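You operate a simulated robot arm through the tools that you are given. There is no shell and no other tool. Be economical: measure what you need, move in short steps, check, and stop when the job is done.

Carry out the task below with a simulated robot arm. There is one attempt and no reset: what you move stays moved.

TASK
Lift the cone off the flow table and crank 2 drops.
Fine: free the table and press reset once first; cone on the rubber mat.
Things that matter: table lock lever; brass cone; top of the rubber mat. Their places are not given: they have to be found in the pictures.

It is judged by the outcome, as a careful person would: the job done as asked, and still so three seconds after it is handed in. It fails if anything else is knocked over, pushed out of place, dropped, spilled or broken.

THE ROBOT
A 7-joint arm with a two-finger parallel gripper, fixed in place. Base frame: the origin is at the foot of the arm, x ahead of it, y to its left, z up. Lengths are in m, angles in rad, forces in N, time in s.
With the tool pointing down near the work surface it reaches from about 0.24 to 0.6 m from the base axis. Its first joint turns from -1.152 to 1.152 rad. Payload 2.5 kg.
Tool frame: the origin (TCP) lies between the finger pads and is the grasp point; the fingertips stand 0.023 m ahead of it; z points along the fingers, y is the line along which they close. The gripper opens to 0.094 m. The fingers are 0.038 m wide and 0.01 m thick; the gripper's body (0.054 by 0.096 m) begins 0.039 m behind the TCP.
Orientation is told as [roll, pitch, yaw] about the base's x, y, z axes, in that order, counted from this pose: with the fingers straight down and closing along the base's y, the tool's x points along the base's -x, its y along +y and its z along -z.

THE INTERFACE
- The arm moves only by the tool step_arm. Its argument "motion" is a list of rows, each a list of 7 numbers: the shift along the tool's x, y, z in units of 20 mm (1.0 is 20 mm), then the turn, a rotation vector about the tool's x, y, z in units of 8 degrees (1.0 is 8 degrees), then the opening, from 0 (shut) to 1 (fully open). In form: [[dx, dy, dz, wx, wy, wz, jaw], ...]. A call has 1 to 8 rows; each row shifts and turns the commanded pose from where the row before left it, along the tool's axes as they then stand. A call with a number of a shift or a turn outside -1 to 1 is refused whole. A row lasts 0.2 s, in which the tool goes at most 0.05 m and 0.15 rad; a call with a longer step from one row to the next is refused whole, and so is a gripper value outside its range. A pose out of reach is approached as far as the arm can. The call stops where the force on the tool passes 40 N (or 10 N more than at its start, if that is more) or the arm is blocked; 0.2 s more then pass. The fingers move at their own pace (about 0.108 m/s each) and stop on an object; they squeeze with about 29 N. The grip force told is the motor's: it shows also when the fingers shut on nothing. Time passes only in rows, and 0.2 s behind the last, so rows that do not move let the fingers close. It gives the time, the measured TCP pose, the force on the tool (base axes), the opening and the grip force at its end, in the units of the frame above (readings bear some noise), and new pictures: "show" is both (left out), scene, wrist or none.
- Cameras (640 x 400 px; columns grow to the right, rows downward): "scene" is fixed at [0.1198, -0.4083, 0.5378]; the picture's right is [0.83, -0.56, 0.00], its down [-0.36, -0.53, -0.77] and it looks along [0.43, 0.63, -0.64] (base axes); focal length 238 px, centre (320, 200). "wrist" rides on the gripper at [-0.039, 0, -0.044] in the tool frame; the picture's right is [0.00, -1.00, 0.00], its down [0.97, 0.00, -0.24] and it looks along [0.24, 0.00, 0.97] (tool axes); focal length 218 px, centre (320, 200).
- locate(camera, pixels): for up to 12 pixels [column, row] of the newest picture of that camera ("zoom" is the newest enlarged one), the place [x, y, z] in the base frame of the surface seen there, good to about 0.002 m. No time passes.
- enlarge(camera, box): a new picture of the part [left, top, right, bottom] of that camera's present view, enlarged. No time passes.
- sign_off(): hands the job in; it is judged then, once.

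Work in short steps. Measure before you move; look again where a grasp or a placing could have gone wrong, and mend it. You have 80 turns and 120 pictures in all, the two below and enlarged ones among them. Open the gripper and draw the arm clear of the work before you hand the job in, unless the task says otherwise; then end with one line.

The tools are called after ">>>" by a JSON object that holds its "api" and its "payload". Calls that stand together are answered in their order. step_arm: Moves the arm, as the interface text tells. Its arguments: {"type":"object","properties":{"motion":{"type":"array","items":{"type":"array","items":{"type":"number"}}},"show":{"type":"string","enum":["both","scene","wrist","none"]}},"required":["motion"]} The other tools are called the same way: locate (camera, pixels) gives the place of the surface under pixels of a picture; enlarge (camera, box) takes an enlarged picture of a part of a camera's view; sign_off () hands the job in.

At the start:

```text
time: 0.0
eef_pos: [0.2611, 0.2681, 0.3386]
tcp_rot: [-0.001, -0.001, 0.0]
ft_force: [0.1, 0.3, 0.0]
width: 0.0938
grasp_force: 0.0
```

scene: 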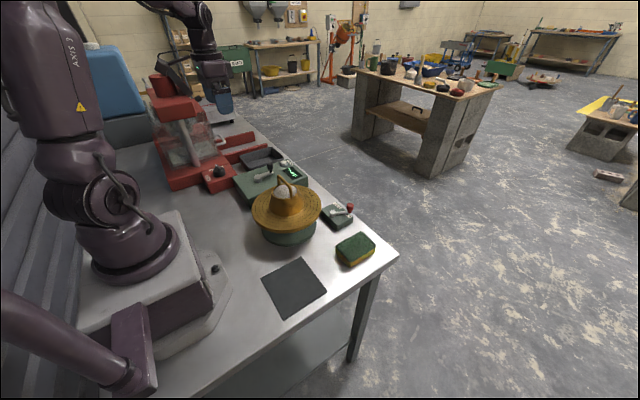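
wrist: 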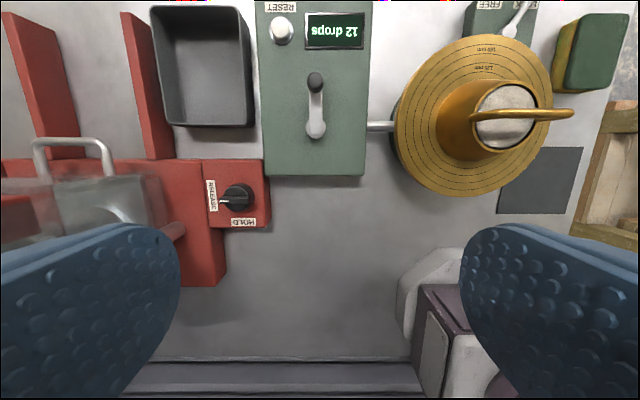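

I see the counter box (wrist ~315,90), the flow table with its cone (~490,110) and the lever (~515,20). I enlarge these for detail.

>>> {"api": "enlarge", "payload": {"camera": "scene", "box": [220, 140, 400, 320]}}

>>> {"api": "enlarge", "payload": {"camera": "wrist", "box": [250, 0, 640, 220]}}

>>> {"api": "locate", "payload": {"camera": "wrist", "pixels": [[280, 27], [316, 80], [316, 130], [505, 114], [570, 113], [475, 115], [515, 30], [525, 5], [540, 180], [500, 210], [582, 148], [400, 126]]}}

>>> {"api": "locate", "payload": {"camera": "scene", "pixels": [[294, 287], [262, 279], [296, 258], [327, 288], [286, 318], [350, 207], [335, 214], [287, 180], [286, 210], [357, 250], [285, 162], [269, 168]]}}

```text
2.22 times, centred on (310, 230) of scene
```

zoom: 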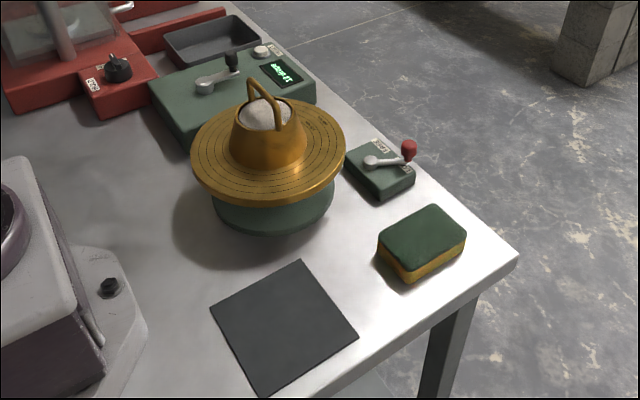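

```text
1.64 times, centred on (445, 110) of wrist
```

zoom: 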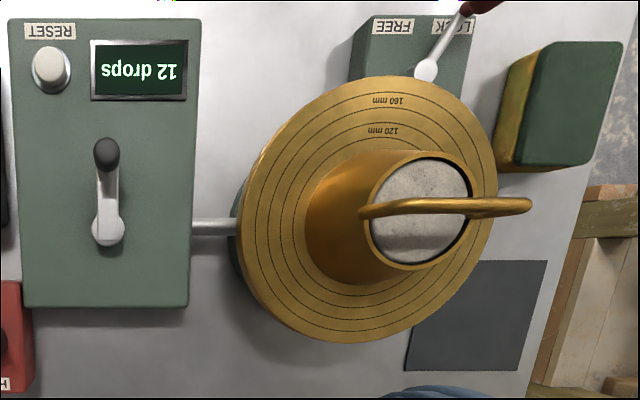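

```text
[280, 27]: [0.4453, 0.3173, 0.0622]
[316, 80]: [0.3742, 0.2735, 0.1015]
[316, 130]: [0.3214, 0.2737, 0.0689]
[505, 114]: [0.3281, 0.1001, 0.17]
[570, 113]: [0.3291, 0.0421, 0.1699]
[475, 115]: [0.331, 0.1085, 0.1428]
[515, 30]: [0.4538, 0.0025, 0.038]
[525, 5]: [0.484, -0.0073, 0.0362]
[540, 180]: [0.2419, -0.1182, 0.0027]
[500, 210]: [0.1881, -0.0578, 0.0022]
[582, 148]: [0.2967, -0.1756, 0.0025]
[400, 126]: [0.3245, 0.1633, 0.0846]
```

```text
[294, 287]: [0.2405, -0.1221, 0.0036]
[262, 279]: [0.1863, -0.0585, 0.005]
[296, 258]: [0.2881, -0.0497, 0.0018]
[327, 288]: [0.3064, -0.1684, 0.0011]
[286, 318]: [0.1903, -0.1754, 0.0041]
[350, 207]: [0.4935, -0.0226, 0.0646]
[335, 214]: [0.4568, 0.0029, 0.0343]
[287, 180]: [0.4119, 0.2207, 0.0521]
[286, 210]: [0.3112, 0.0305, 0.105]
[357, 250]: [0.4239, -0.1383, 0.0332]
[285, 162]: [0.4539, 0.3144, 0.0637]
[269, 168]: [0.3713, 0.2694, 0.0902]
```

Two-camera places agree: surface near z≈0, lever pivot ≈(0.457,0.003), knob ≈(0.4935,-0.0226,0.065), reset ≈(0.445,0.317). I travel high over the cone toward the lever to view both from above.

>>> {"api": "step_arm", "payload": {"motion": [[-0.45, -1, 0, 0, 0, 0, 1], [-0.45, -1, 0, 0, 0, 0, 1], [-0.45, -1, 0, 0, 0, 0, 1], [-0.45, -1, 0, 0, 0, 0, 1], [-0.45, -1, 0, 0, 0, 0, 1], [-0.45, -1, 0, 0, 0, 0, 1], [-0.45, -1, 0, 0, 0, 0, 1], [-0.45, -1, 0, 0, 0, 0, 1]], "show": "none"}}

>>> {"api": "step_arm", "payload": {"motion": [[-0.5, -1, 0, 0, 0, 0, 0.5], [-0.5, -1, 0, 0, 0, 0, 0], [-0.5, 0, 0, 0, 0, 0, 0], [-0.5, 0, 0, 0, 0, 0, 0]], "show": "wrist"}}

```text
time: 1.8
eef_pos: [0.334, 0.1082, 0.3387]
tcp_rot: [-0.001, 0.0, 0.002]
ft_force: [0.3, 0.8, -0.6]
width: 0.0939
grasp_force: 0.0
```

```text
time: 2.8
eef_pos: [0.3727, 0.0687, 0.3386]
tcp_rot: [-0.002, 0.0, 0.0]
ft_force: [-0.6, -0.4, -0.3]
width: 0.0002
grasp_force: 29.2
```

wrist: 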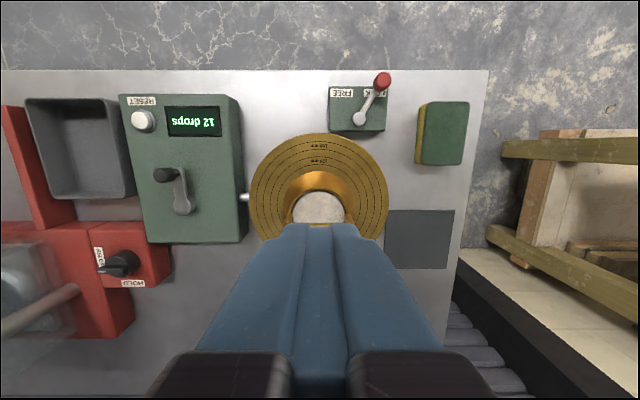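

>>> {"api": "enlarge", "payload": {"camera": "wrist", "box": [240, 60, 480, 220]}}

>>> {"api": "locate", "payload": {"camera": "wrist", "pixels": [[383, 80], [380, 90], [370, 104], [358, 120], [330, 130], [385, 130], [332, 88], [320, 205], [320, 186], [320, 136], [253, 195], [388, 195]]}}

```text
2.50 times, centred on (360, 140) of wrist
```

zoom: 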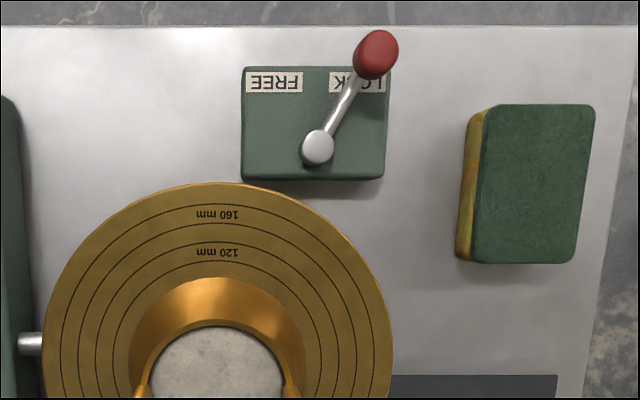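

```text
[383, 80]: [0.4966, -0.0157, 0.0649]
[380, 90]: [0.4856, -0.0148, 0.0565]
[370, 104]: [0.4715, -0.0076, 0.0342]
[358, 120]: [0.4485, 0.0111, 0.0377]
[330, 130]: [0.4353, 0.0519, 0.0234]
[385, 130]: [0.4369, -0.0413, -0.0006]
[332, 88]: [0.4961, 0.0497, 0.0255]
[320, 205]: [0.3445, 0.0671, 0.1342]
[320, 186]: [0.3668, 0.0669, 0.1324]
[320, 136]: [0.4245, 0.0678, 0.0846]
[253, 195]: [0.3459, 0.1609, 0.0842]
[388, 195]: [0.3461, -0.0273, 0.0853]
```

Lever knob is at ≈(0.494,-0.016,0.058), pivot ≈(0.449,0.009); FREE lies toward +y. I go with shut fingers to the -y side of the knob.

>>> {"api": "step_arm", "payload": {"motion": [[-0.873, -0.886, 0.7, 0, 0, 0, 0], [-0.873, -0.886, 0.7, 0, 0, 0, 0], [-0.873, -0.886, 0.7, 0, 0, 0, 0], [-0.873, -0.886, 0.7, 0, 0, 0, 0], [-0.873, -0.886, 0.7, 0, 0, 0, 0], [-0.873, -0.886, 0.7, 0, 0, 0, 0], [-0.873, -0.886, 0.7, 0, 0, 0, 0]], "show": "none"}}

>>> {"api": "step_arm", "payload": {"motion": [[0, 0, 1, 0, 0, 0, 0], [0, 0, 1, 0, 0, 0, 0], [0, 0, 1, 0, 0, 0, 0], [0, 0, 1, 0, 0, 0, 0], [0, 0, 1, 0, 0, 0, 0], [0, 0, 1, 0, 0, 0, 0], [0, 0, 1, 0, 0, 0, 0], [0, 0, 0.5, 0, 0, 0, 0]], "show": "both"}}

```text
time: 4.4
eef_pos: [0.495, -0.0571, 0.2407]
tcp_rot: [-0.001, -0.001, 0.001]
ft_force: [-0.2, 0.1, 0.5]
width: 0.0002
grasp_force: 29.0
```

```text
time: 6.2
eef_pos: [0.497, -0.0554, 0.0901]
tcp_rot: [0.001, 0.0, 0.0]
ft_force: [0.2, 0.2, -0.1]
width: 0.0
grasp_force: 29.1
```

scene: 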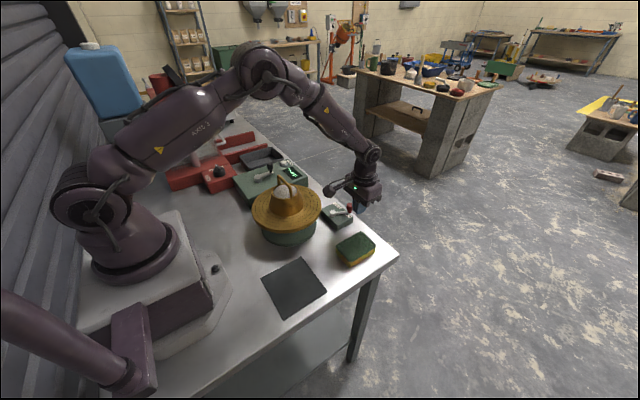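
wrist: 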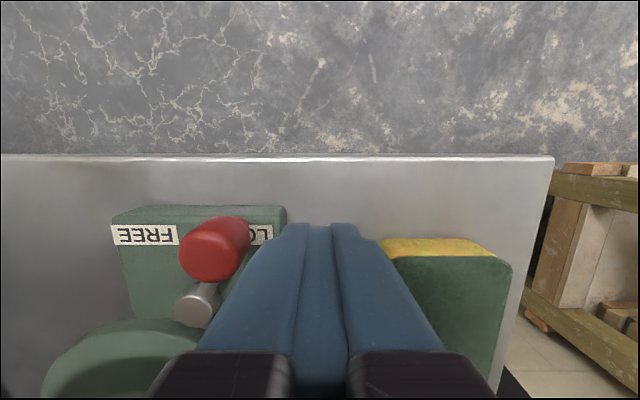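

>>> {"api": "locate", "payload": {"camera": "wrist", "pixels": [[215, 250], [245, 240], [195, 310], [390, 260], [215, 280], [150, 236], [272, 234]]}}

>>> {"api": "step_arm", "payload": {"motion": [[0, 0, 0.6, 0, 0, 0, 0], [0, 0, 0.6, 0, 0, 0, 0], [0, 0.6, 0, 0, 0, 0, 0]], "show": "wrist"}}

```text
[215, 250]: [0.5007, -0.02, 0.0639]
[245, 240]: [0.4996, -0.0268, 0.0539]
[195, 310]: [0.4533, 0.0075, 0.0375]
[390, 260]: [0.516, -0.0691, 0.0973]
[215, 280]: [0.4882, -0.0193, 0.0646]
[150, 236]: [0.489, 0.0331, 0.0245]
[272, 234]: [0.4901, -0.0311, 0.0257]
```

```text
time: 7.0
eef_pos: [0.4967, -0.0432, 0.0667]
tcp_rot: [-0.001, -0.001, -0.001]
ft_force: [-0.6, 0.3, -0.6]
width: 0.0001
grasp_force: 28.9
```

wrist: 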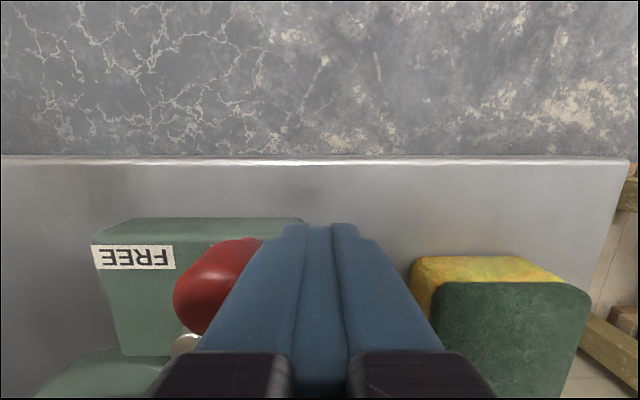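

Fingers stand just beside the knob at z_tip≈0.044; I push toward +y in small steps.

>>> {"api": "step_arm", "payload": {"motion": [[0, 0.4, 0, 0, 0, 0, 0], [0, 0.4, 0, 0, 0, 0, 0], [0, 0.4, 0, 0, 0, 0, 0], [0, 0.4, 0, 0, 0, 0, 0], [0, 0.4, 0, 0, 0, 0, 0], [0, 0.4, 0, 0, 0, 0, 0], [0, 0.3, 0, 0, 0, 0, 0]], "show": "wrist"}}

```text
time: 8.6
eef_pos: [0.4966, 0.0117, 0.0668]
tcp_rot: [0.001, -0.001, 0.0]
ft_force: [-0.7, -0.1, -0.3]
width: 0.0002
grasp_force: 29.0
```

wrist: 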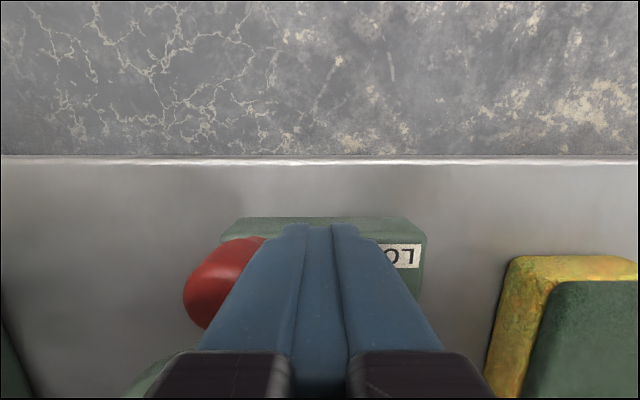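

The knob followed freely and now hides FREE. I push a little further until I feel a stop.

>>> {"api": "step_arm", "payload": {"motion": [[0, 0.2, 0, 0, 0, 0, 0], [0, 0.2, 0, 0, 0, 0, 0]], "show": "none"}}

>>> {"api": "step_arm", "payload": {"motion": [[0, -0.7, 0, 0, 0, 0, 0], [0, -0.7, 0, 0, 0, 0, 0], [0, 0, -1, 0, 0, 0, 0], [0, 0, -1, 0, 0, 0, 0], [0, 0, -1, 0, 0, 0, 0], [0, 0, -1, 0, 0, 0, 0], [0, 0, -1, 0, 0, 0, 0], [0, 0, -1, 0, 0, 0, 0]], "show": "both"}}

```text
time: 9.2
eef_pos: [0.4959, 0.0164, 0.0664]
tcp_rot: [-0.004, 0.0, -0.001]
ft_force: [-2.2, -13.0, 4.2]
width: 0.0001
grasp_force: 29.2
```

```text
time: 11.0
eef_pos: [0.496, -0.0101, 0.187]
tcp_rot: [-0.001, -0.001, -0.001]
ft_force: [-0.2, 0.2, -0.2]
width: 0.0
grasp_force: 29.3
```

scene: 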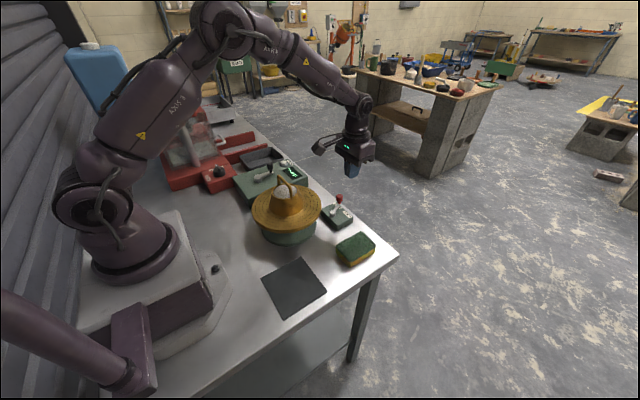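
wrist: 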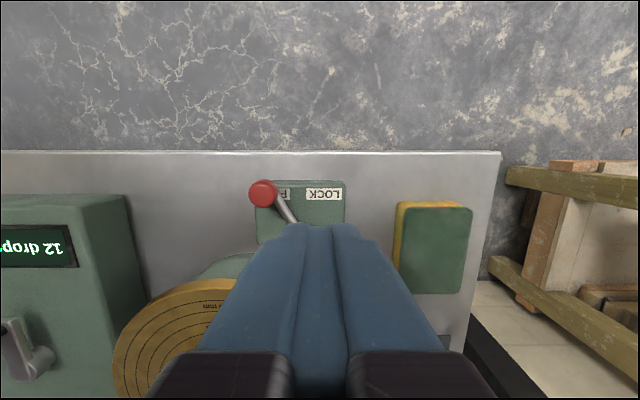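

Lever is at its stop over FREE. Next I travel to the reset button at ≈(0.446,0.317).

>>> {"api": "step_arm", "payload": {"motion": [[0, 1, -0.3, 0, 0, 0, 0], [0, 1, 0, 0, 0, 0, 0], [0, 1, 0, 0, 0, 0, 0], [0, 1, 0, 0, 0, 0, 0], [0, 1, 0, 0, 0, 0, 0], [0, 1, 0, 0, 0, 0, 0], [0, 1, 0, 0, 0, 0, 0], [0, 1, 0, 0, 0, 0, 0]], "show": "none"}}

>>> {"api": "step_arm", "payload": {"motion": [[0.35, 1, 0, 0, 0, 0, 0], [0.35, 1, 0, 0, 0, 0, 0], [0.35, 1, 0, 0, 0, 0, 0], [0.35, 1, 0, 0, 0, 0, 0], [0.35, 1, 0, 0, 0, 0, 0]], "show": "wrist"}}

```text
time: 12.8
eef_pos: [0.4968, 0.1518, 0.1929]
tcp_rot: [-0.001, 0.0, 0.0]
ft_force: [0.5, 0.9, -0.7]
width: 0.0
grasp_force: 29.3
```

```text
time: 14.0
eef_pos: [0.461, 0.2494, 0.1931]
tcp_rot: [0.0, 0.0, 0.001]
ft_force: [0.1, 0.2, -0.1]
width: 0.0
grasp_force: 29.1
```

wrist: 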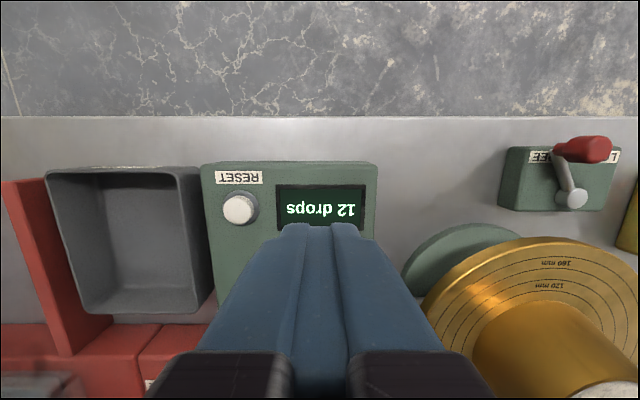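

>>> {"api": "locate", "payload": {"camera": "wrist", "pixels": [[238, 209], [228, 209], [248, 209], [238, 196], [238, 222], [240, 260], [580, 150], [575, 198]]}}

>>> {"api": "enlarge", "payload": {"camera": "scene", "box": [300, 180, 380, 240]}}

```text
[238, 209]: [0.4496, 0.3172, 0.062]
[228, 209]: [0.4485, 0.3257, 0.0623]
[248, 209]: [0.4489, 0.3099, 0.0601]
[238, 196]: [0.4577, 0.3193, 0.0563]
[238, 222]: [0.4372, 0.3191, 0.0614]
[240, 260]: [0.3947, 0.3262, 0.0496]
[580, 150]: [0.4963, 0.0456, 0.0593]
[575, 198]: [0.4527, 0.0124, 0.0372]
```

```text
6.67 times, centred on (340, 210) of scene
```

zoom: 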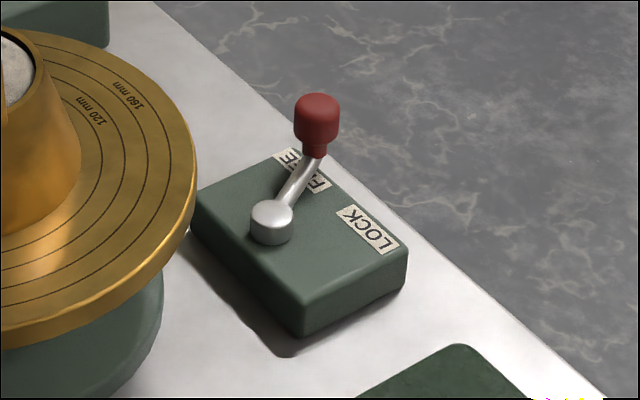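

Reset top is (0.448,0.318,0.062), box face at 0.05. I move over it and descend to 10 mm above.

>>> {"api": "step_arm", "payload": {"motion": [[0.16, 0.86, 0, 0, 0, 0, 0], [0.16, 0.86, 0, 0, 0, 0, 0], [0.16, 0.86, 0, 0, 0, 0, 0], [0.16, 0.86, 0, 0, 0, 0, 0], [0, 0, 1, 0, 0, 0, 0], [0, 0, 1, 0, 0, 0, 0], [0, 0, 1, 0, 0, 0, 0], [0, 0, 1, 0, 0, 0, 0]], "show": "none"}}

>>> {"api": "step_arm", "payload": {"motion": [[0, 0, 0.5, 0, 0, 0, 0], [0, 0, 0.3, 0, 0, 0, 0]], "show": "wrist"}}

```text
time: 15.8
eef_pos: [0.4486, 0.3199, 0.1134]
tcp_rot: [-0.002, 0.0, -0.001]
ft_force: [-0.9, -0.1, -0.3]
width: 0.0003
grasp_force: 28.9
```

```text
time: 16.4
eef_pos: [0.4493, 0.3199, 0.0963]
tcp_rot: [0.0, 0.001, 0.0]
ft_force: [0.5, 0.2, -0.2]
width: 0.0
grasp_force: 29.0
```

wrist: 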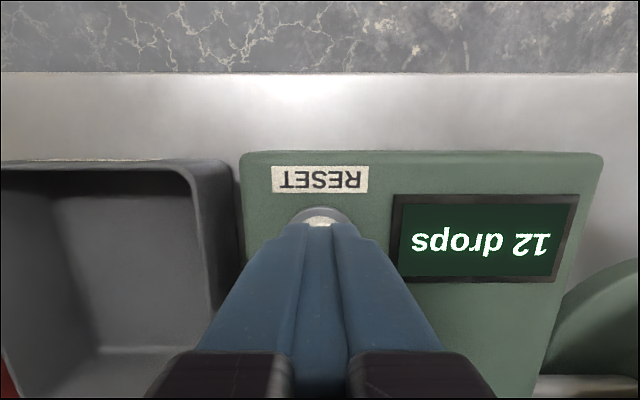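

Fingertips are over the button. I press in small steps.

>>> {"api": "step_arm", "payload": {"motion": [[0, 0, 0.25, 0, 0, 0, 0], [0, 0, 0.25, 0, 0, 0, 0], [0, 0, 0.15, 0, 0, 0, 0], [0, 0, 0.1, 0, 0, 0, 0]], "show": "wrist"}}

```text
time: 17.4
eef_pos: [0.448, 0.3209, 0.0816]
tcp_rot: [0.0, 0.001, 0.0]
ft_force: [-0.6, -1.3, 1.7]
width: 0.0
grasp_force: 28.8
```

wrist: 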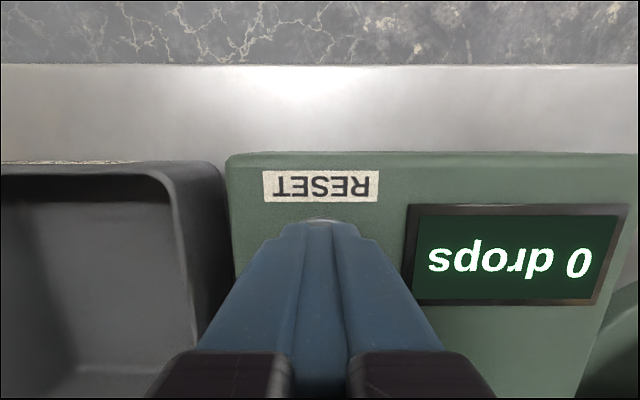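

Display reads 0. I release straight up, then travel to above the cone with the gripper open.

>>> {"api": "step_arm", "payload": {"motion": [[0, 0, -1, 0, 0, 0, 0], [0, 0, -1, 0, 0, 0, 0], [0, 0, -1, 0, 0, 0, 0], [0, 0, -1, 0, 0, 0, 0], [0, 0, -1, 0, 0, 0, 0], [0, 0, -1, 0, 0, 0, 0], [0, 0, -1, 0, 0, 0, 0], [0, 0, -1, 0, 0, 0, 0.5]], "show": "none"}}

>>> {"api": "step_arm", "payload": {"motion": [[0.6, -1, -1, 0, 0, 0, 1], [0.6, -1, -1, 0, 0, 0, 1], [0.6, -1, -1, 0, 0, 0, 1], [0.6, -1, 0, 0, 0, 0, 1], [0.6, -1, 0, 0, 0, 0, 1], [0.6, -1, 0, 0, 0, 0, 1], [0.6, -1, 0, 0, 0, 0, 1], [0.6, -1, 0, 0, 0, 0, 1]], "show": "none"}}

>>> {"api": "step_arm", "payload": {"motion": [[0.6, -1, 0, 0, 0, 0, 1], [0.6, -1, 0, 0, 0, 0, 1], [0, -1, 0, 0, 0, 0, 1], [0, -1, 0, 0, 0, 0, 1], [0, -0.65, 0, 0, 0, 0, 1]], "show": "wrist"}}

```text
time: 19.2
eef_pos: [0.4495, 0.3202, 0.2427]
tcp_rot: [0.001, 0.0, 0.0]
ft_force: [-0.2, 0.8, -0.1]
width: 0.0471
grasp_force: 0.1
```

```text
time: 21.0
eef_pos: [0.3519, 0.1596, 0.3035]
tcp_rot: [0.0, -0.002, 0.0]
ft_force: [-0.3, 0.1, 0.5]
width: 0.0939
grasp_force: 0.1
```

```text
time: 22.2
eef_pos: [0.3285, 0.0667, 0.3017]
tcp_rot: [0.0, -0.001, 0.001]
ft_force: [-0.1, 0.5, 0.2]
width: 0.0938
grasp_force: 0.1
```

wrist: 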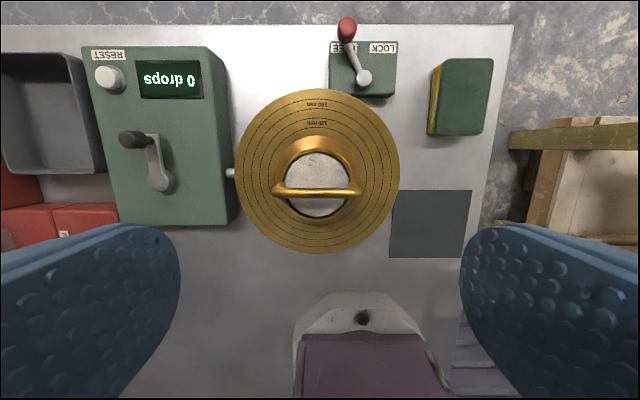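

>>> {"api": "locate", "payload": {"camera": "wrist", "pixels": [[318, 192], [300, 191], [340, 192], [282, 190], [355, 192], [318, 170], [318, 137], [318, 213], [318, 96], [318, 250], [130, 138], [160, 182]]}}

>>> {"api": "enlarge", "payload": {"camera": "wrist", "box": [230, 90, 410, 260]}}

>>> {"api": "enlarge", "payload": {"camera": "scene", "box": [240, 150, 340, 250]}}

```text
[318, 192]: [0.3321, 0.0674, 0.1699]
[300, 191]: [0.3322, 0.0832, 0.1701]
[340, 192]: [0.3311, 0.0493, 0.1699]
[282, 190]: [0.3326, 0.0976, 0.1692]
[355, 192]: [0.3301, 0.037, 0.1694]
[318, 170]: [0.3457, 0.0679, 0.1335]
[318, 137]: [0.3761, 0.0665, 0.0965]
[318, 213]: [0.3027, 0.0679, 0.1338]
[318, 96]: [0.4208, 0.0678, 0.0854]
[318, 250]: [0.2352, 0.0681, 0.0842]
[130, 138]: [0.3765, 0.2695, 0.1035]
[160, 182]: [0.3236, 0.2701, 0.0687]
```

```text
2.35 times, centred on (320, 175) of wrist
```

zoom: 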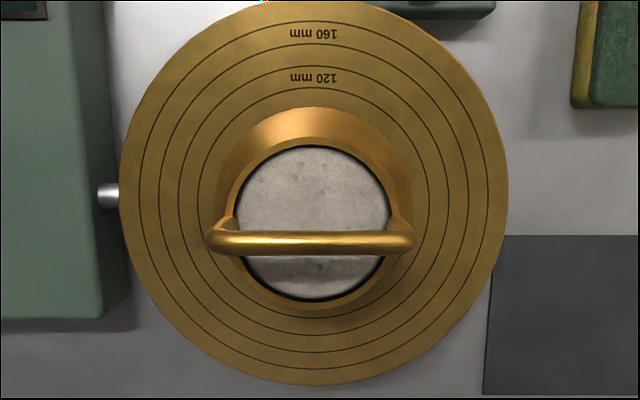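

```text
4.00 times, centred on (290, 200) of scene
```

zoom: 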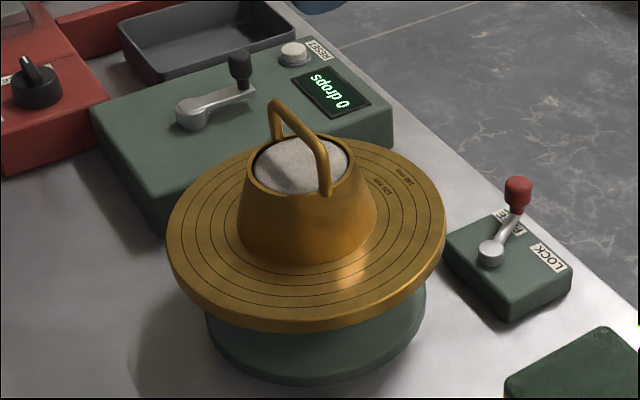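

Handle bar: top z 0.170, centre (0.3315,0.0675), running along y. I turn the tool 90° so the fingers close along x, keeping height.

>>> {"api": "step_arm", "payload": {"motion": [[0, 0, 0, 0, 0, 1, 1], [0, 0, 0, 0, 0, 1, 1], [0, 0, 0, 0, 0, 1, 1], [0, 0, 0, 0, 0, 1, 1], [0, 0, 0, 0, 0, 1, 1], [0, 0, 0, 0, 0, 1, 1], [0, 0, 0, 0, 0, 1, 1], [0, 0, 0, 0, 0, 1, 1]], "show": "none"}}

>>> {"api": "step_arm", "payload": {"motion": [[0, 0, 0, 0, 0, 1, 1], [0, 0, 0, 0, 0, 1, 1], [0, 0, 0, 0, 0, 1, 1], [0, 0, 0, 0, 0, 0.25, 1], [0, 0, 0, 0, 0, 0, 1]], "show": "wrist"}}

```text
time: 24.0
eef_pos: [0.3292, 0.0675, 0.3004]
tcp_rot: [-0.001, 0.001, -1.118]
ft_force: [-0.2, -0.6, 0.5]
width: 0.0938
grasp_force: 0.1
```

```text
time: 25.2
eef_pos: [0.3287, 0.0673, 0.3012]
tcp_rot: [-0.002, -0.001, -1.572]
ft_force: [-0.3, -0.5, 0.2]
width: 0.0937
grasp_force: 0.1
```

wrist: 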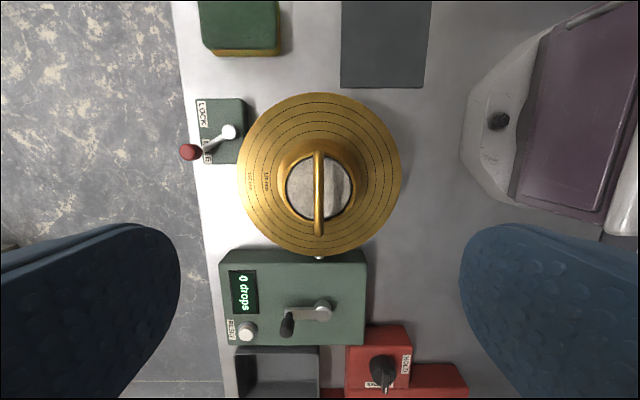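

>>> {"api": "locate", "payload": {"camera": "wrist", "pixels": [[319, 192], [319, 160], [319, 225], [385, 20], [341, 5], [345, 87], [424, 87], [320, 310], [288, 322]]}}

>>> {"api": "step_arm", "payload": {"motion": [[0, 0.12, 1, 0, 0, 0, 1], [0, 0, 1, 0, 0, 0, 1], [0, 0, 1, 0, 0, 0, 1], [0, 0, 1, 0, 0, 0, 0.6], [0, 0, 1, 0, 0, 0, 0.6], [0, 0, 0.7, 0, 0, 0, 0.5]], "show": "wrist"}}

```text
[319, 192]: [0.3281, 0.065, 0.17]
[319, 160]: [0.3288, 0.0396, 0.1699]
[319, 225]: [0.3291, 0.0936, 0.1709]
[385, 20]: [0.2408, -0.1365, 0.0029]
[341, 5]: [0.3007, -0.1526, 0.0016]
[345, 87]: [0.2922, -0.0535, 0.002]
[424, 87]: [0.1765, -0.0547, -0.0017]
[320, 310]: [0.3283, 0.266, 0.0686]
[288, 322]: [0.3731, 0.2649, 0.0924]
```

```text
time: 26.6
eef_pos: [0.3307, 0.0669, 0.1873]
tcp_rot: [0.0, -0.001, -1.572]
ft_force: [-0.4, -0.8, 0.5]
width: 0.0469
grasp_force: 0.0
```

wrist: 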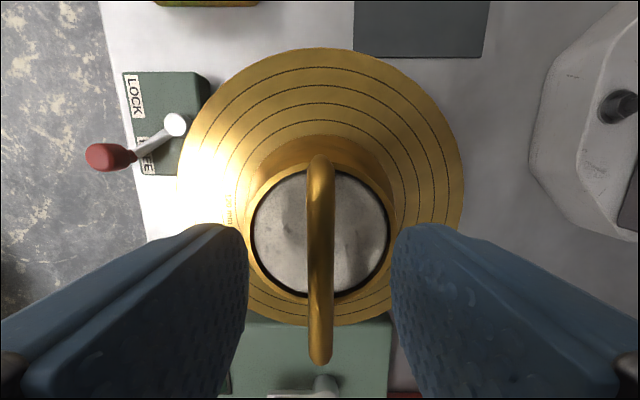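

Bar lies centred at column ~320 between the fingers. I lower to TCP z≈0.167 and close.

>>> {"api": "step_arm", "payload": {"motion": [[0, 0, 0.5, 0, 0, 0, 0.5], [0, 0, 0.5, 0, 0, 0, 0.4], [0, 0, 0, 0, 0, 0, 0.2], [0, 0, 0, 0, 0, 0, 0], [0, 0, 0, 0, 0, 0, 0]], "show": "wrist"}}

```text
time: 27.8
eef_pos: [0.3298, 0.0661, 0.1651]
tcp_rot: [0.0, 0.0, -1.571]
ft_force: [0.6, -0.7, -0.2]
width: 0.0086
grasp_force: 29.2
```

wrist: 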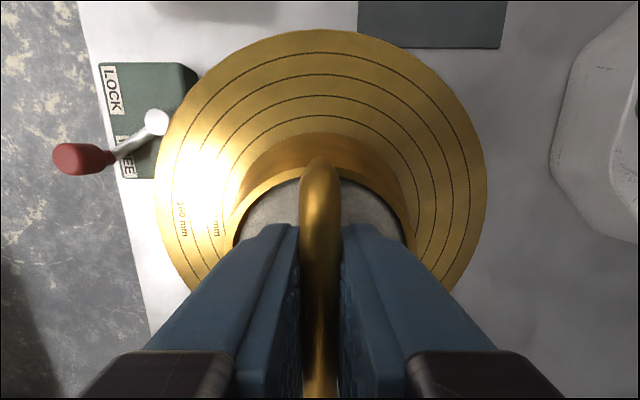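

Gripped (width 8.6 mm). I lift slowly and straight up.

>>> {"api": "step_arm", "payload": {"motion": [[0, 0, -0.2, 0, 0, 0, 0], [0, 0, -0.3, 0, 0, 0, 0], [0, 0, -0.4, 0, 0, 0, 0], [0, 0, -0.5, 0, 0, 0, 0], [0, 0, -0.5, 0, 0, 0, 0], [0, 0, -0.5, 0, 0, 0, 0], [0, 0, -0.5, 0, 0, 0, 0], [0, 0, -0.6, 0, 0, 0, 0]], "show": "scene"}}

```text
time: 29.6
eef_pos: [0.3314, 0.0672, 0.2379]
tcp_rot: [-0.001, 0.002, -1.571]
ft_force: [-0.6, -0.4, 0.1]
width: 0.0
grasp_force: 29.5
```

scene: 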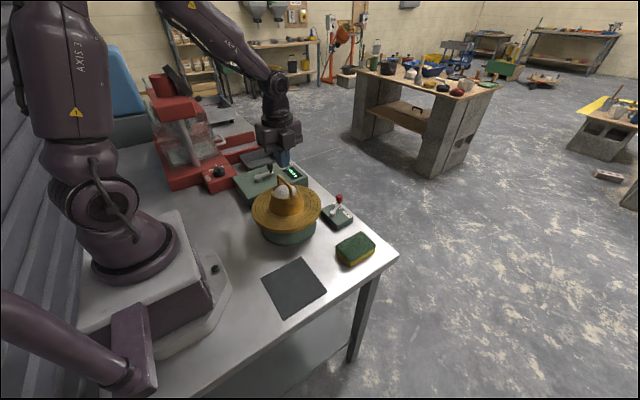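

The handle slipped out (width 0). I inspect the cone before trying again.

>>> {"api": "enlarge", "payload": {"camera": "scene", "box": [240, 150, 340, 250]}}

>>> {"api": "step_arm", "payload": {"motion": [[0, 0, 0, 0, 0, 0, 0.5], [0, 0, 0, 0, 0, 0, 0.5]], "show": "wrist"}}

```text
4.00 times, centred on (290, 200) of scene
```

zoom: 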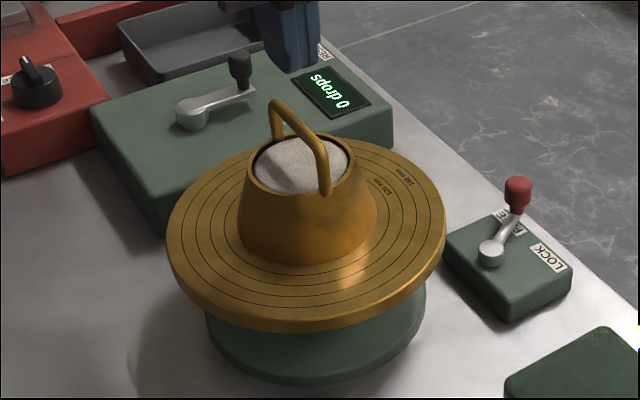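

```text
time: 30.2
eef_pos: [0.3306, 0.0683, 0.2367]
tcp_rot: [-0.001, 0.0, -1.57]
ft_force: [-0.6, -0.3, 0.2]
width: 0.0469
grasp_force: 0.1
```

wrist: 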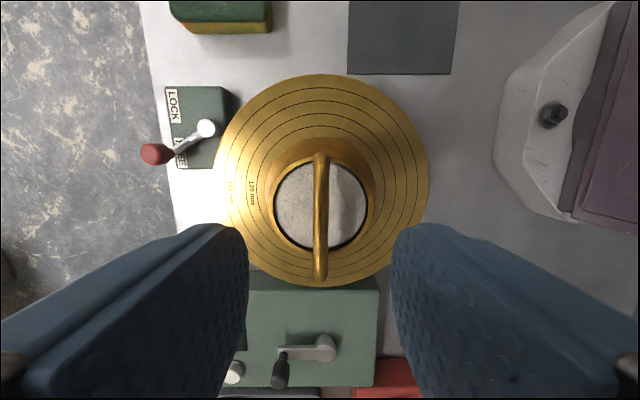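

The cone stayed put, so it seems heavy or stuck. I regrasp and lift in 1 mm steps, reading the force.

>>> {"api": "step_arm", "payload": {"motion": [[0, 0, 0.8, 0, 0, 0, 0.5], [0, 0, 0.9, 0, 0, 0, 0.5], [0, 0, 0.9, 0, 0, 0, 0.5], [0, 0, 0.9, 0, 0, 0, 0.4], [0, 0, 0.05, 0, 0, 0, 0.2], [0, 0, 0, 0, 0, 0, 0], [0, 0, 0, 0, 0, 0, 0], [0, 0, 0, 0, 0, 0, 0]], "show": "none"}}

>>> {"api": "step_arm", "payload": {"motion": [[0, 0, -0.05, 0, 0, 0, 0], [0, 0, -0.05, 0, 0, 0, 0]], "show": "none"}}

>>> {"api": "step_arm", "payload": {"motion": [[0, 0, -0.05, 0, 0, 0, 0], [0, 0, -0.05, 0, 0, 0, 0]], "show": "wrist"}}

```text
time: 32.0
eef_pos: [0.3323, 0.0673, 0.1658]
tcp_rot: [-0.001, 0.002, -1.57]
ft_force: [-0.3, -0.5, 0.3]
width: 0.0083
grasp_force: 29.6
```

```text
time: 32.6
eef_pos: [0.3305, 0.0674, 0.1675]
tcp_rot: [-0.001, 0.001, -1.571]
ft_force: [-0.3, 0.1, -2.9]
width: 0.0084
grasp_force: 28.6
```

```text
time: 33.2
eef_pos: [0.3308, 0.067, 0.1707]
tcp_rot: [0.0, -0.001, -1.569]
ft_force: [-0.3, 0.8, -3.3]
width: 0.0083
grasp_force: 29.2
```

wrist: 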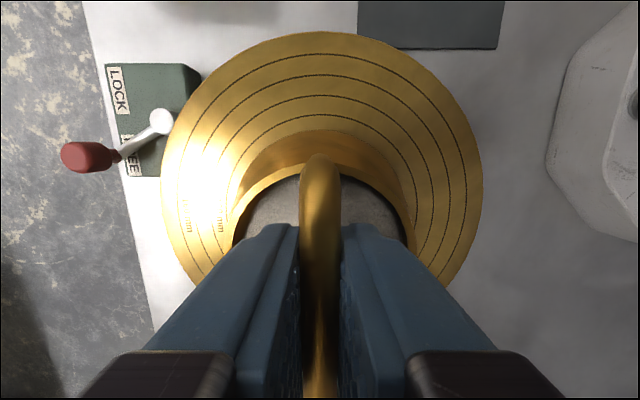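

>>> {"api": "step_arm", "payload": {"motion": [[0, 0, -0.05, 0, 0, 0, 0], [0, 0, -0.05, 0, 0, 0, 0], [0, 0, -0.05, 0, 0, 0, 0]], "show": "scene"}}

>>> {"api": "enlarge", "payload": {"camera": "scene", "box": [240, 150, 340, 250]}}

```text
time: 34.0
eef_pos: [0.3313, 0.0678, 0.1749]
tcp_rot: [0.0, 0.0, -1.571]
ft_force: [0.5, -0.1, -2.7]
width: 0.0084
grasp_force: 28.2
```

scene: 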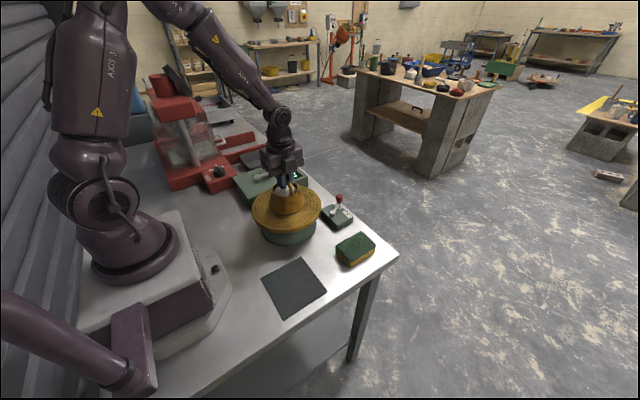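

```text
4.00 times, centred on (290, 200) of scene
```

zoom: 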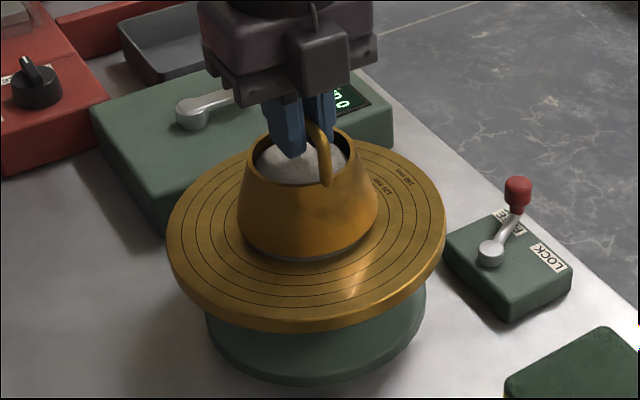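

The cone is rising with only ~3 N, showing a slow lift works. I continue slowly until it clears the mortar.

>>> {"api": "step_arm", "payload": {"motion": [[0, 0, -0.07, 0, 0, 0, 0], [0, 0, -0.07, 0, 0, 0, 0], [0, 0, -0.07, 0, 0, 0, 0], [0, 0, -0.07, 0, 0, 0, 0], [0, 0, -0.07, 0, 0, 0, 0], [0, 0, -0.07, 0, 0, 0, 0], [0, 0, -0.07, 0, 0, 0, 0], [0, 0, -0.07, 0, 0, 0, 0]], "show": "none"}}

>>> {"api": "step_arm", "payload": {"motion": [[0, 0, -0.08, 0, 0, 0, 0], [0, 0, -0.08, 0, 0, 0, 0], [0, 0, -0.08, 0, 0, 0, 0], [0, 0, -0.08, 0, 0, 0, 0], [0, 0, -0.08, 0, 0, 0, 0], [0, 0, -0.08, 0, 0, 0, 0], [0, 0, -0.08, 0, 0, 0, 0], [0, 0, -0.08, 0, 0, 0, 0]], "show": "wrist"}}

>>> {"api": "enlarge", "payload": {"camera": "scene", "box": [240, 150, 340, 250]}}

```text
time: 35.8
eef_pos: [0.331, 0.0667, 0.1859]
tcp_rot: [-0.001, -0.001, -1.573]
ft_force: [0.2, -0.7, -3.1]
width: 0.0085
grasp_force: 28.9
```

```text
time: 37.6
eef_pos: [0.3305, 0.0675, 0.1981]
tcp_rot: [0.001, 0.0, -1.572]
ft_force: [0.6, -0.1, -3.8]
width: 0.0083
grasp_force: 29.5
```

wrist: 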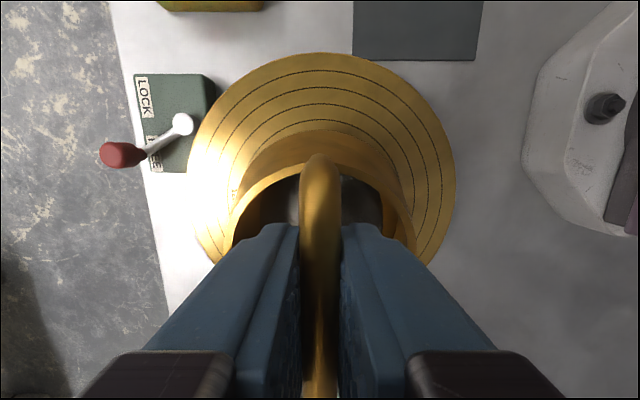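

```text
4.00 times, centred on (290, 200) of scene
```

zoom: 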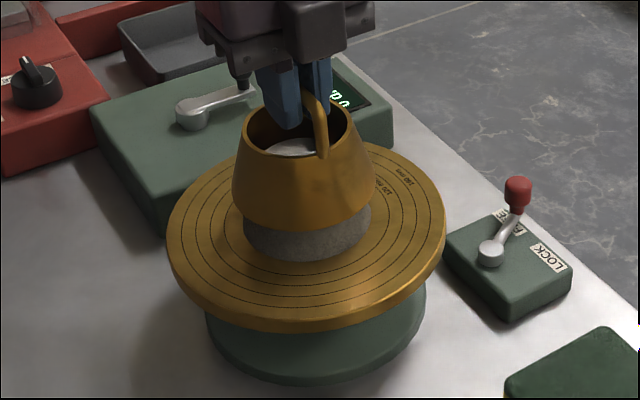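

Mortar stays behind, cone is ~31 mm up. I continue up at a moderate pace.

>>> {"api": "step_arm", "payload": {"motion": [[0, 0, -0.1, 0, 0, 0, 0], [0, 0, -0.15, 0, 0, 0, 0], [0, 0, -0.2, 0, 0, 0, 0], [0, 0, -0.2, 0, 0, 0, 0], [0, 0, -0.2, 0, 0, 0, 0], [0, 0, -0.2, 0, 0, 0, 0], [0, 0, -0.2, 0, 0, 0, 0], [0, 0, -0.2, 0, 0, 0, 0]], "show": "none"}}

>>> {"api": "step_arm", "payload": {"motion": [[0, 0, -0.25, 0, 0, 0, 0], [0, 0, -0.25, 0, 0, 0, 0], [0, 0, -0.25, 0, 0, 0, 0], [0, 0, -0.25, 0, 0, 0, 0], [0, 0, -0.25, 0, 0, 0, 0], [0, 0, -0.25, 0, 0, 0, 0], [0, 0, -0.25, 0, 0, 0, 0], [0, 0, -0.15, 0, 0, 0, 0]], "show": "scene"}}

```text
time: 39.4
eef_pos: [0.3327, 0.0675, 0.2272]
tcp_rot: [0.001, 0.0, -1.57]
ft_force: [-0.1, 0.0, -3.9]
width: 0.0081
grasp_force: 29.4
```

```text
time: 41.2
eef_pos: [0.3313, 0.067, 0.2652]
tcp_rot: [0.0, 0.0, -1.57]
ft_force: [-0.5, 0.4, -3.0]
width: 0.0087
grasp_force: 28.9
```

scene: 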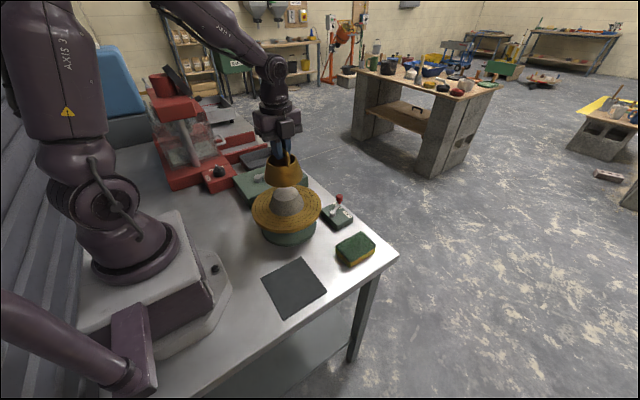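

Cone base is ~50 mm above the mortar top. I carry it to over the mat centre (0.243,-0.113).

>>> {"api": "step_arm", "payload": {"motion": [[-0.3, -0.15, 0, 0, 0, 0, 0], [-0.5, -0.25, 0, 0, 0, 0, 0], [-0.5, -0.25, 0, 0, 0, 0, 0], [-0.5, -0.25, 0, 0, 0, 0, 0], [-0.5, -0.25, 0, 0, 0, 0, 0], [-0.5, -0.25, 0, 0, 0, 0, 0], [-0.5, -0.25, 0, 0, 0, 0, 0], [-0.5, -0.25, 0, 0, 0, 0, 0]], "show": "none"}}

>>> {"api": "step_arm", "payload": {"motion": [[-0.6, -0.3, 0, 0, 0, 0, 0], [-0.6, -0.3, 0, 0, 0, 0, 0], [-0.6, -0.3, 0, 0, 0, 0, 0], [-0.6, -0.3, 0, 0, 0, 0, 0], [-0.6, -0.3, 0, 0, 0, 0, 0], [-0.6, -0.3, 0, 0, 0, 0, 0], [-0.6, -0.3, 0, 0, 0, 0, 0], [-0.4, -0.2, 0, 0, 0, 0, 0]], "show": "both"}}

```text
time: 43.0
eef_pos: [0.2919, -0.008, 0.2646]
tcp_rot: [0.001, 0.0, -1.572]
ft_force: [-0.4, -0.2, -3.0]
width: 0.0087
grasp_force: 28.7
```

```text
time: 44.8
eef_pos: [0.2475, -0.1017, 0.2631]
tcp_rot: [0.0, -0.001, -1.569]
ft_force: [-0.5, -0.3, -2.4]
width: 0.0083
grasp_force: 29.1
```

scene: 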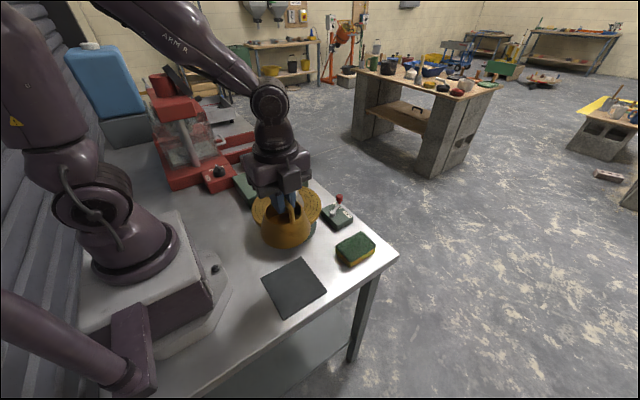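
wrist: 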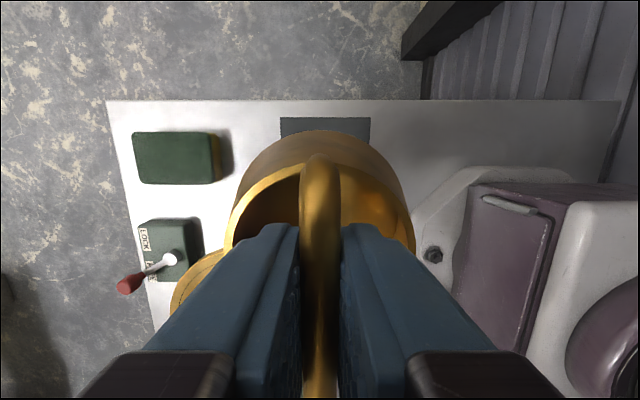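

>>> {"api": "locate", "payload": {"camera": "scene", "pixels": [[232, 292], [215, 268], [200, 265], [262, 280], [325, 288], [286, 318], [205, 300]]}}

>>> {"api": "step_arm", "payload": {"motion": [[-0.3, -0.11, 0.1, 0, 0, 0, 0], [-0.26, -0.11, 0.3, 0, 0, 0, 0], [0, 0, 0.4, 0, 0, 0, 0], [0, 0, 0.4, 0, 0, 0, 0], [0, 0, 0.4, 0, 0, 0, 0], [0, 0, 0.4, 0, 0, 0, 0], [0, 0, 0.4, 0, 0, 0, 0], [0, 0, 0.3, 0, 0, 0, 0]], "show": "none"}}

```text
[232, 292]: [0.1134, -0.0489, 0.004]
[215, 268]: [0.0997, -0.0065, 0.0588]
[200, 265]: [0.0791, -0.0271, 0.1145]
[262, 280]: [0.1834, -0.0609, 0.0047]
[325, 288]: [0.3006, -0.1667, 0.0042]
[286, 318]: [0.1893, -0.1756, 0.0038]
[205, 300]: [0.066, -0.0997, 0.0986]
```

```text
time: 46.6
eef_pos: [0.2415, -0.1114, 0.2108]
tcp_rot: [-0.001, 0.001, -1.571]
ft_force: [-0.7, -0.4, -3.6]
width: 0.0085
grasp_force: 28.5
```

Position is good and the base is well clear. I continue down to just above the mat.

>>> {"api": "step_arm", "payload": {"motion": [[0, -0.0, 0.4, 0, 0, 0, 0], [0, 0, 0.6, 0, 0, 0, 0], [0, 0, 0.7, 0, 0, 0, 0], [0, 0, 0.7, 0, 0, 0, 0], [0, 0, 0.7, 0, 0, 0, 0], [0, 0, 0.7, 0, 0, 0, 0], [0, 0, 0.7, 0, 0, 0, 0], [0, 0, 0.6, 0, 0, 0, 0]], "show": "both"}}

>>> {"api": "enlarge", "payload": {"camera": "scene", "box": [220, 200, 370, 330]}}

```text
time: 48.4
eef_pos: [0.2427, -0.1125, 0.1065]
tcp_rot: [0.002, -0.001, -1.571]
ft_force: [0.7, 0.5, -3.1]
width: 0.0085
grasp_force: 29.3
```

scene: 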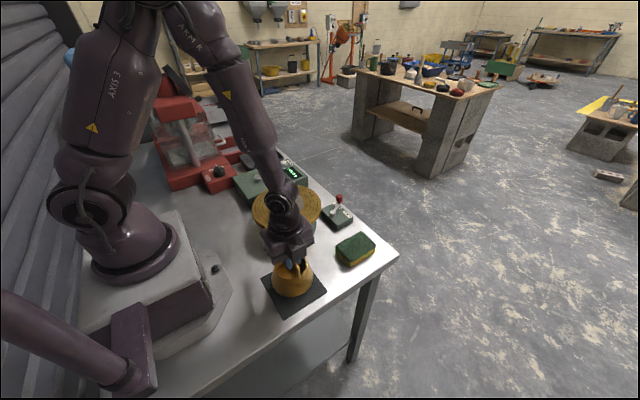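
wrist: 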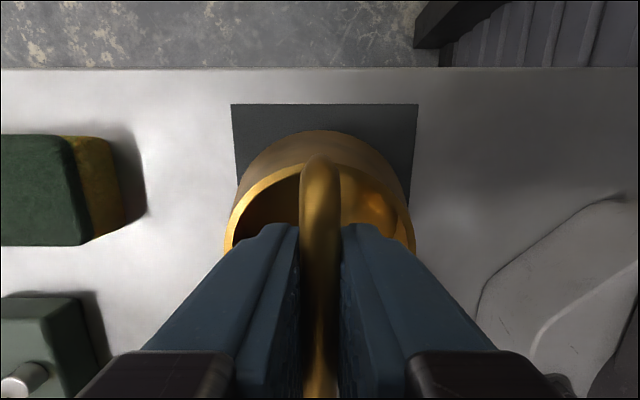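

```text
3.08 times, centred on (295, 265) of scene
```

zoom: 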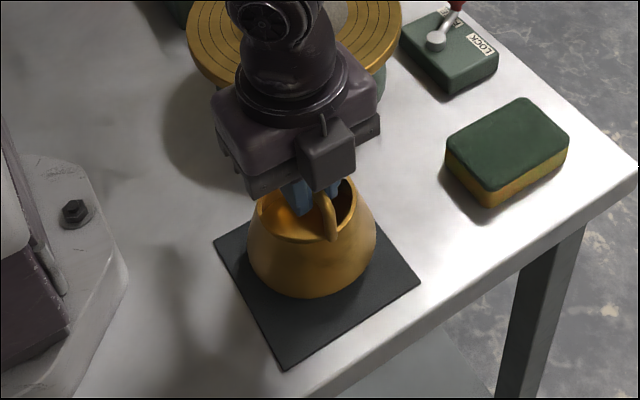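

Cone is over the mat, ~20 mm up. I lower gently until contact near TCP z 0.084.

>>> {"api": "step_arm", "payload": {"motion": [[0, 0, 0.3, 0, 0, 0, 0], [0, 0, 0.3, 0, 0, 0, 0], [0, 0, 0.2, 0, 0, 0, 0], [0, 0, 0.1, 0, 0, 0, 0], [0, 0, 0.1, 0, 0, 0, 0]], "show": "none"}}

>>> {"api": "step_arm", "payload": {"motion": [[0, 0, 0.05, 0, 0, 0, 0], [0, 0, 0.05, 0, 0, 0, 0]], "show": "none"}}

```text
time: 49.6
eef_pos: [0.2422, -0.1124, 0.0888]
tcp_rot: [0.0, 0.0, -1.569]
ft_force: [0.2, -0.5, -2.6]
width: 0.0086
grasp_force: 29.3
```

```text
time: 50.2
eef_pos: [0.2423, -0.1144, 0.0863]
tcp_rot: [-0.001, -0.001, -1.57]
ft_force: [0.5, -0.3, -3.2]
width: 0.0086
grasp_force: 28.4
```

>>> {"api": "step_arm", "payload": {"motion": [[0, 0, 0.05, 0, 0, 0, 0], [0, 0, 0.05, 0, 0, 0, 0]], "show": "none"}}

>>> {"api": "step_arm", "payload": {"motion": [[0, 0, 0.05, 0, 0, 0, 0], [0, 0, 0, 0, 0, 0, 0]], "show": "scene"}}

>>> {"api": "enlarge", "payload": {"camera": "scene", "box": [240, 230, 350, 330]}}

```text
time: 50.8
eef_pos: [0.2424, -0.1116, 0.0856]
tcp_rot: [0.0, 0.0, -1.569]
ft_force: [-0.3, -0.3, -3.4]
width: 0.0084
grasp_force: 28.8
```

```text
time: 51.4
eef_pos: [0.243, -0.1129, 0.0843]
tcp_rot: [0.003, -0.001, -1.57]
ft_force: [-5.2, 3.9, 25.0]
width: 0.0086
grasp_force: 29.4
```

scene: 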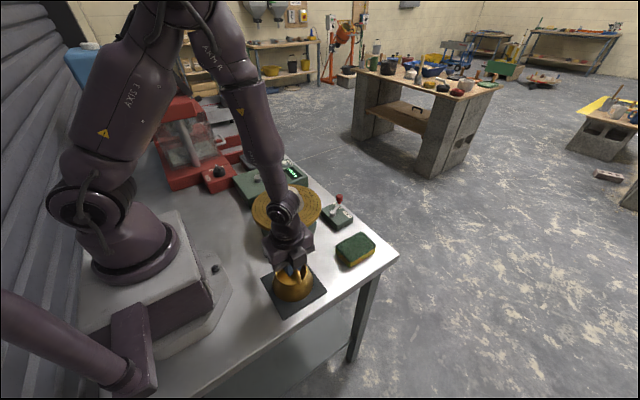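

```text
4.00 times, centred on (295, 280) of scene
```

zoom: 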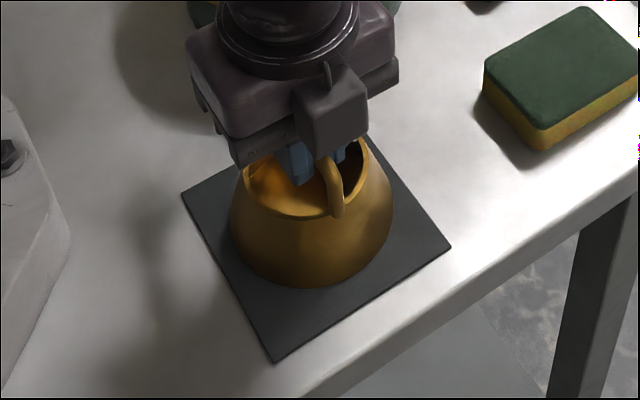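

Seated (25 N upward). I relieve by 1 mm, open and rise.

>>> {"api": "step_arm", "payload": {"motion": [[0, 0, -0.06, 0, 0, 0, 0], [0, 0, 0, 0, 0, 0, 0.2], [0, 0, 0, 0, 0, 0, 0.4], [0, 0, 0, 0, 0, 0, 0.4], [0, 0, -0.3, 0, 0, 0, 0.4], [0, 0, -0.8, 0, 0, 0, 0.4], [0, 0, -1, 0, 0, 0, 0.4], [0, 0, -1, 0, 0, 0, 0.4]], "show": "none"}}

>>> {"api": "step_arm", "payload": {"motion": [[0, 0, -1, 0, 0, 0, 0.4], [0, 0, -1, 0, 0, 0, 0.4], [0, 0, -1, 0, 0, 0, 0.4], [0, 0, -1, 0, 0, 0, 0.4], [0, 0, -1, 0, 0, 0, 0.4], [0, 0, -1, 0, 0, 0, 0.4], [0, 0, -1, 0, 0, 0, 0.4], [0, 0, -1, 0, 0, 0, 0.4]], "show": "both"}}

```text
time: 53.2
eef_pos: [0.2424, -0.1125, 0.147]
tcp_rot: [0.001, 0.001, -1.572]
ft_force: [0.4, -0.1, -0.2]
width: 0.0378
grasp_force: 0.0
```

```text
time: 55.0
eef_pos: [0.2415, -0.1106, 0.307]
tcp_rot: [0.001, 0.001, -1.57]
ft_force: [-1.0, 0.3, 0.2]
width: 0.0375
grasp_force: 0.1
```

scene: 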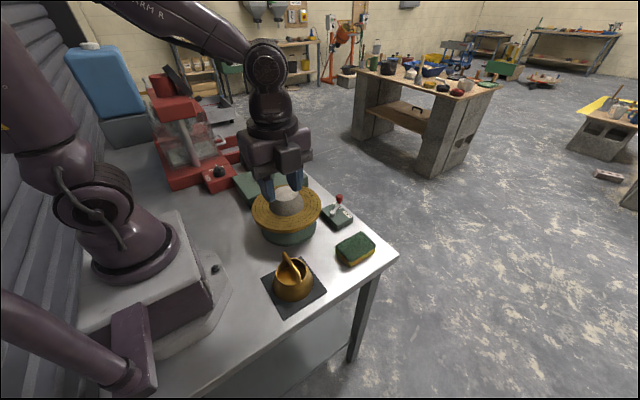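
wrist: 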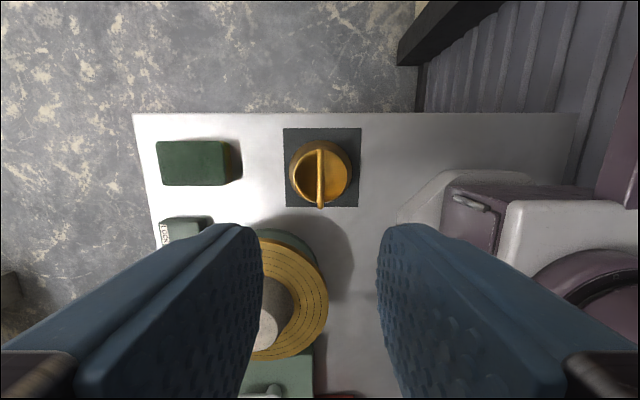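

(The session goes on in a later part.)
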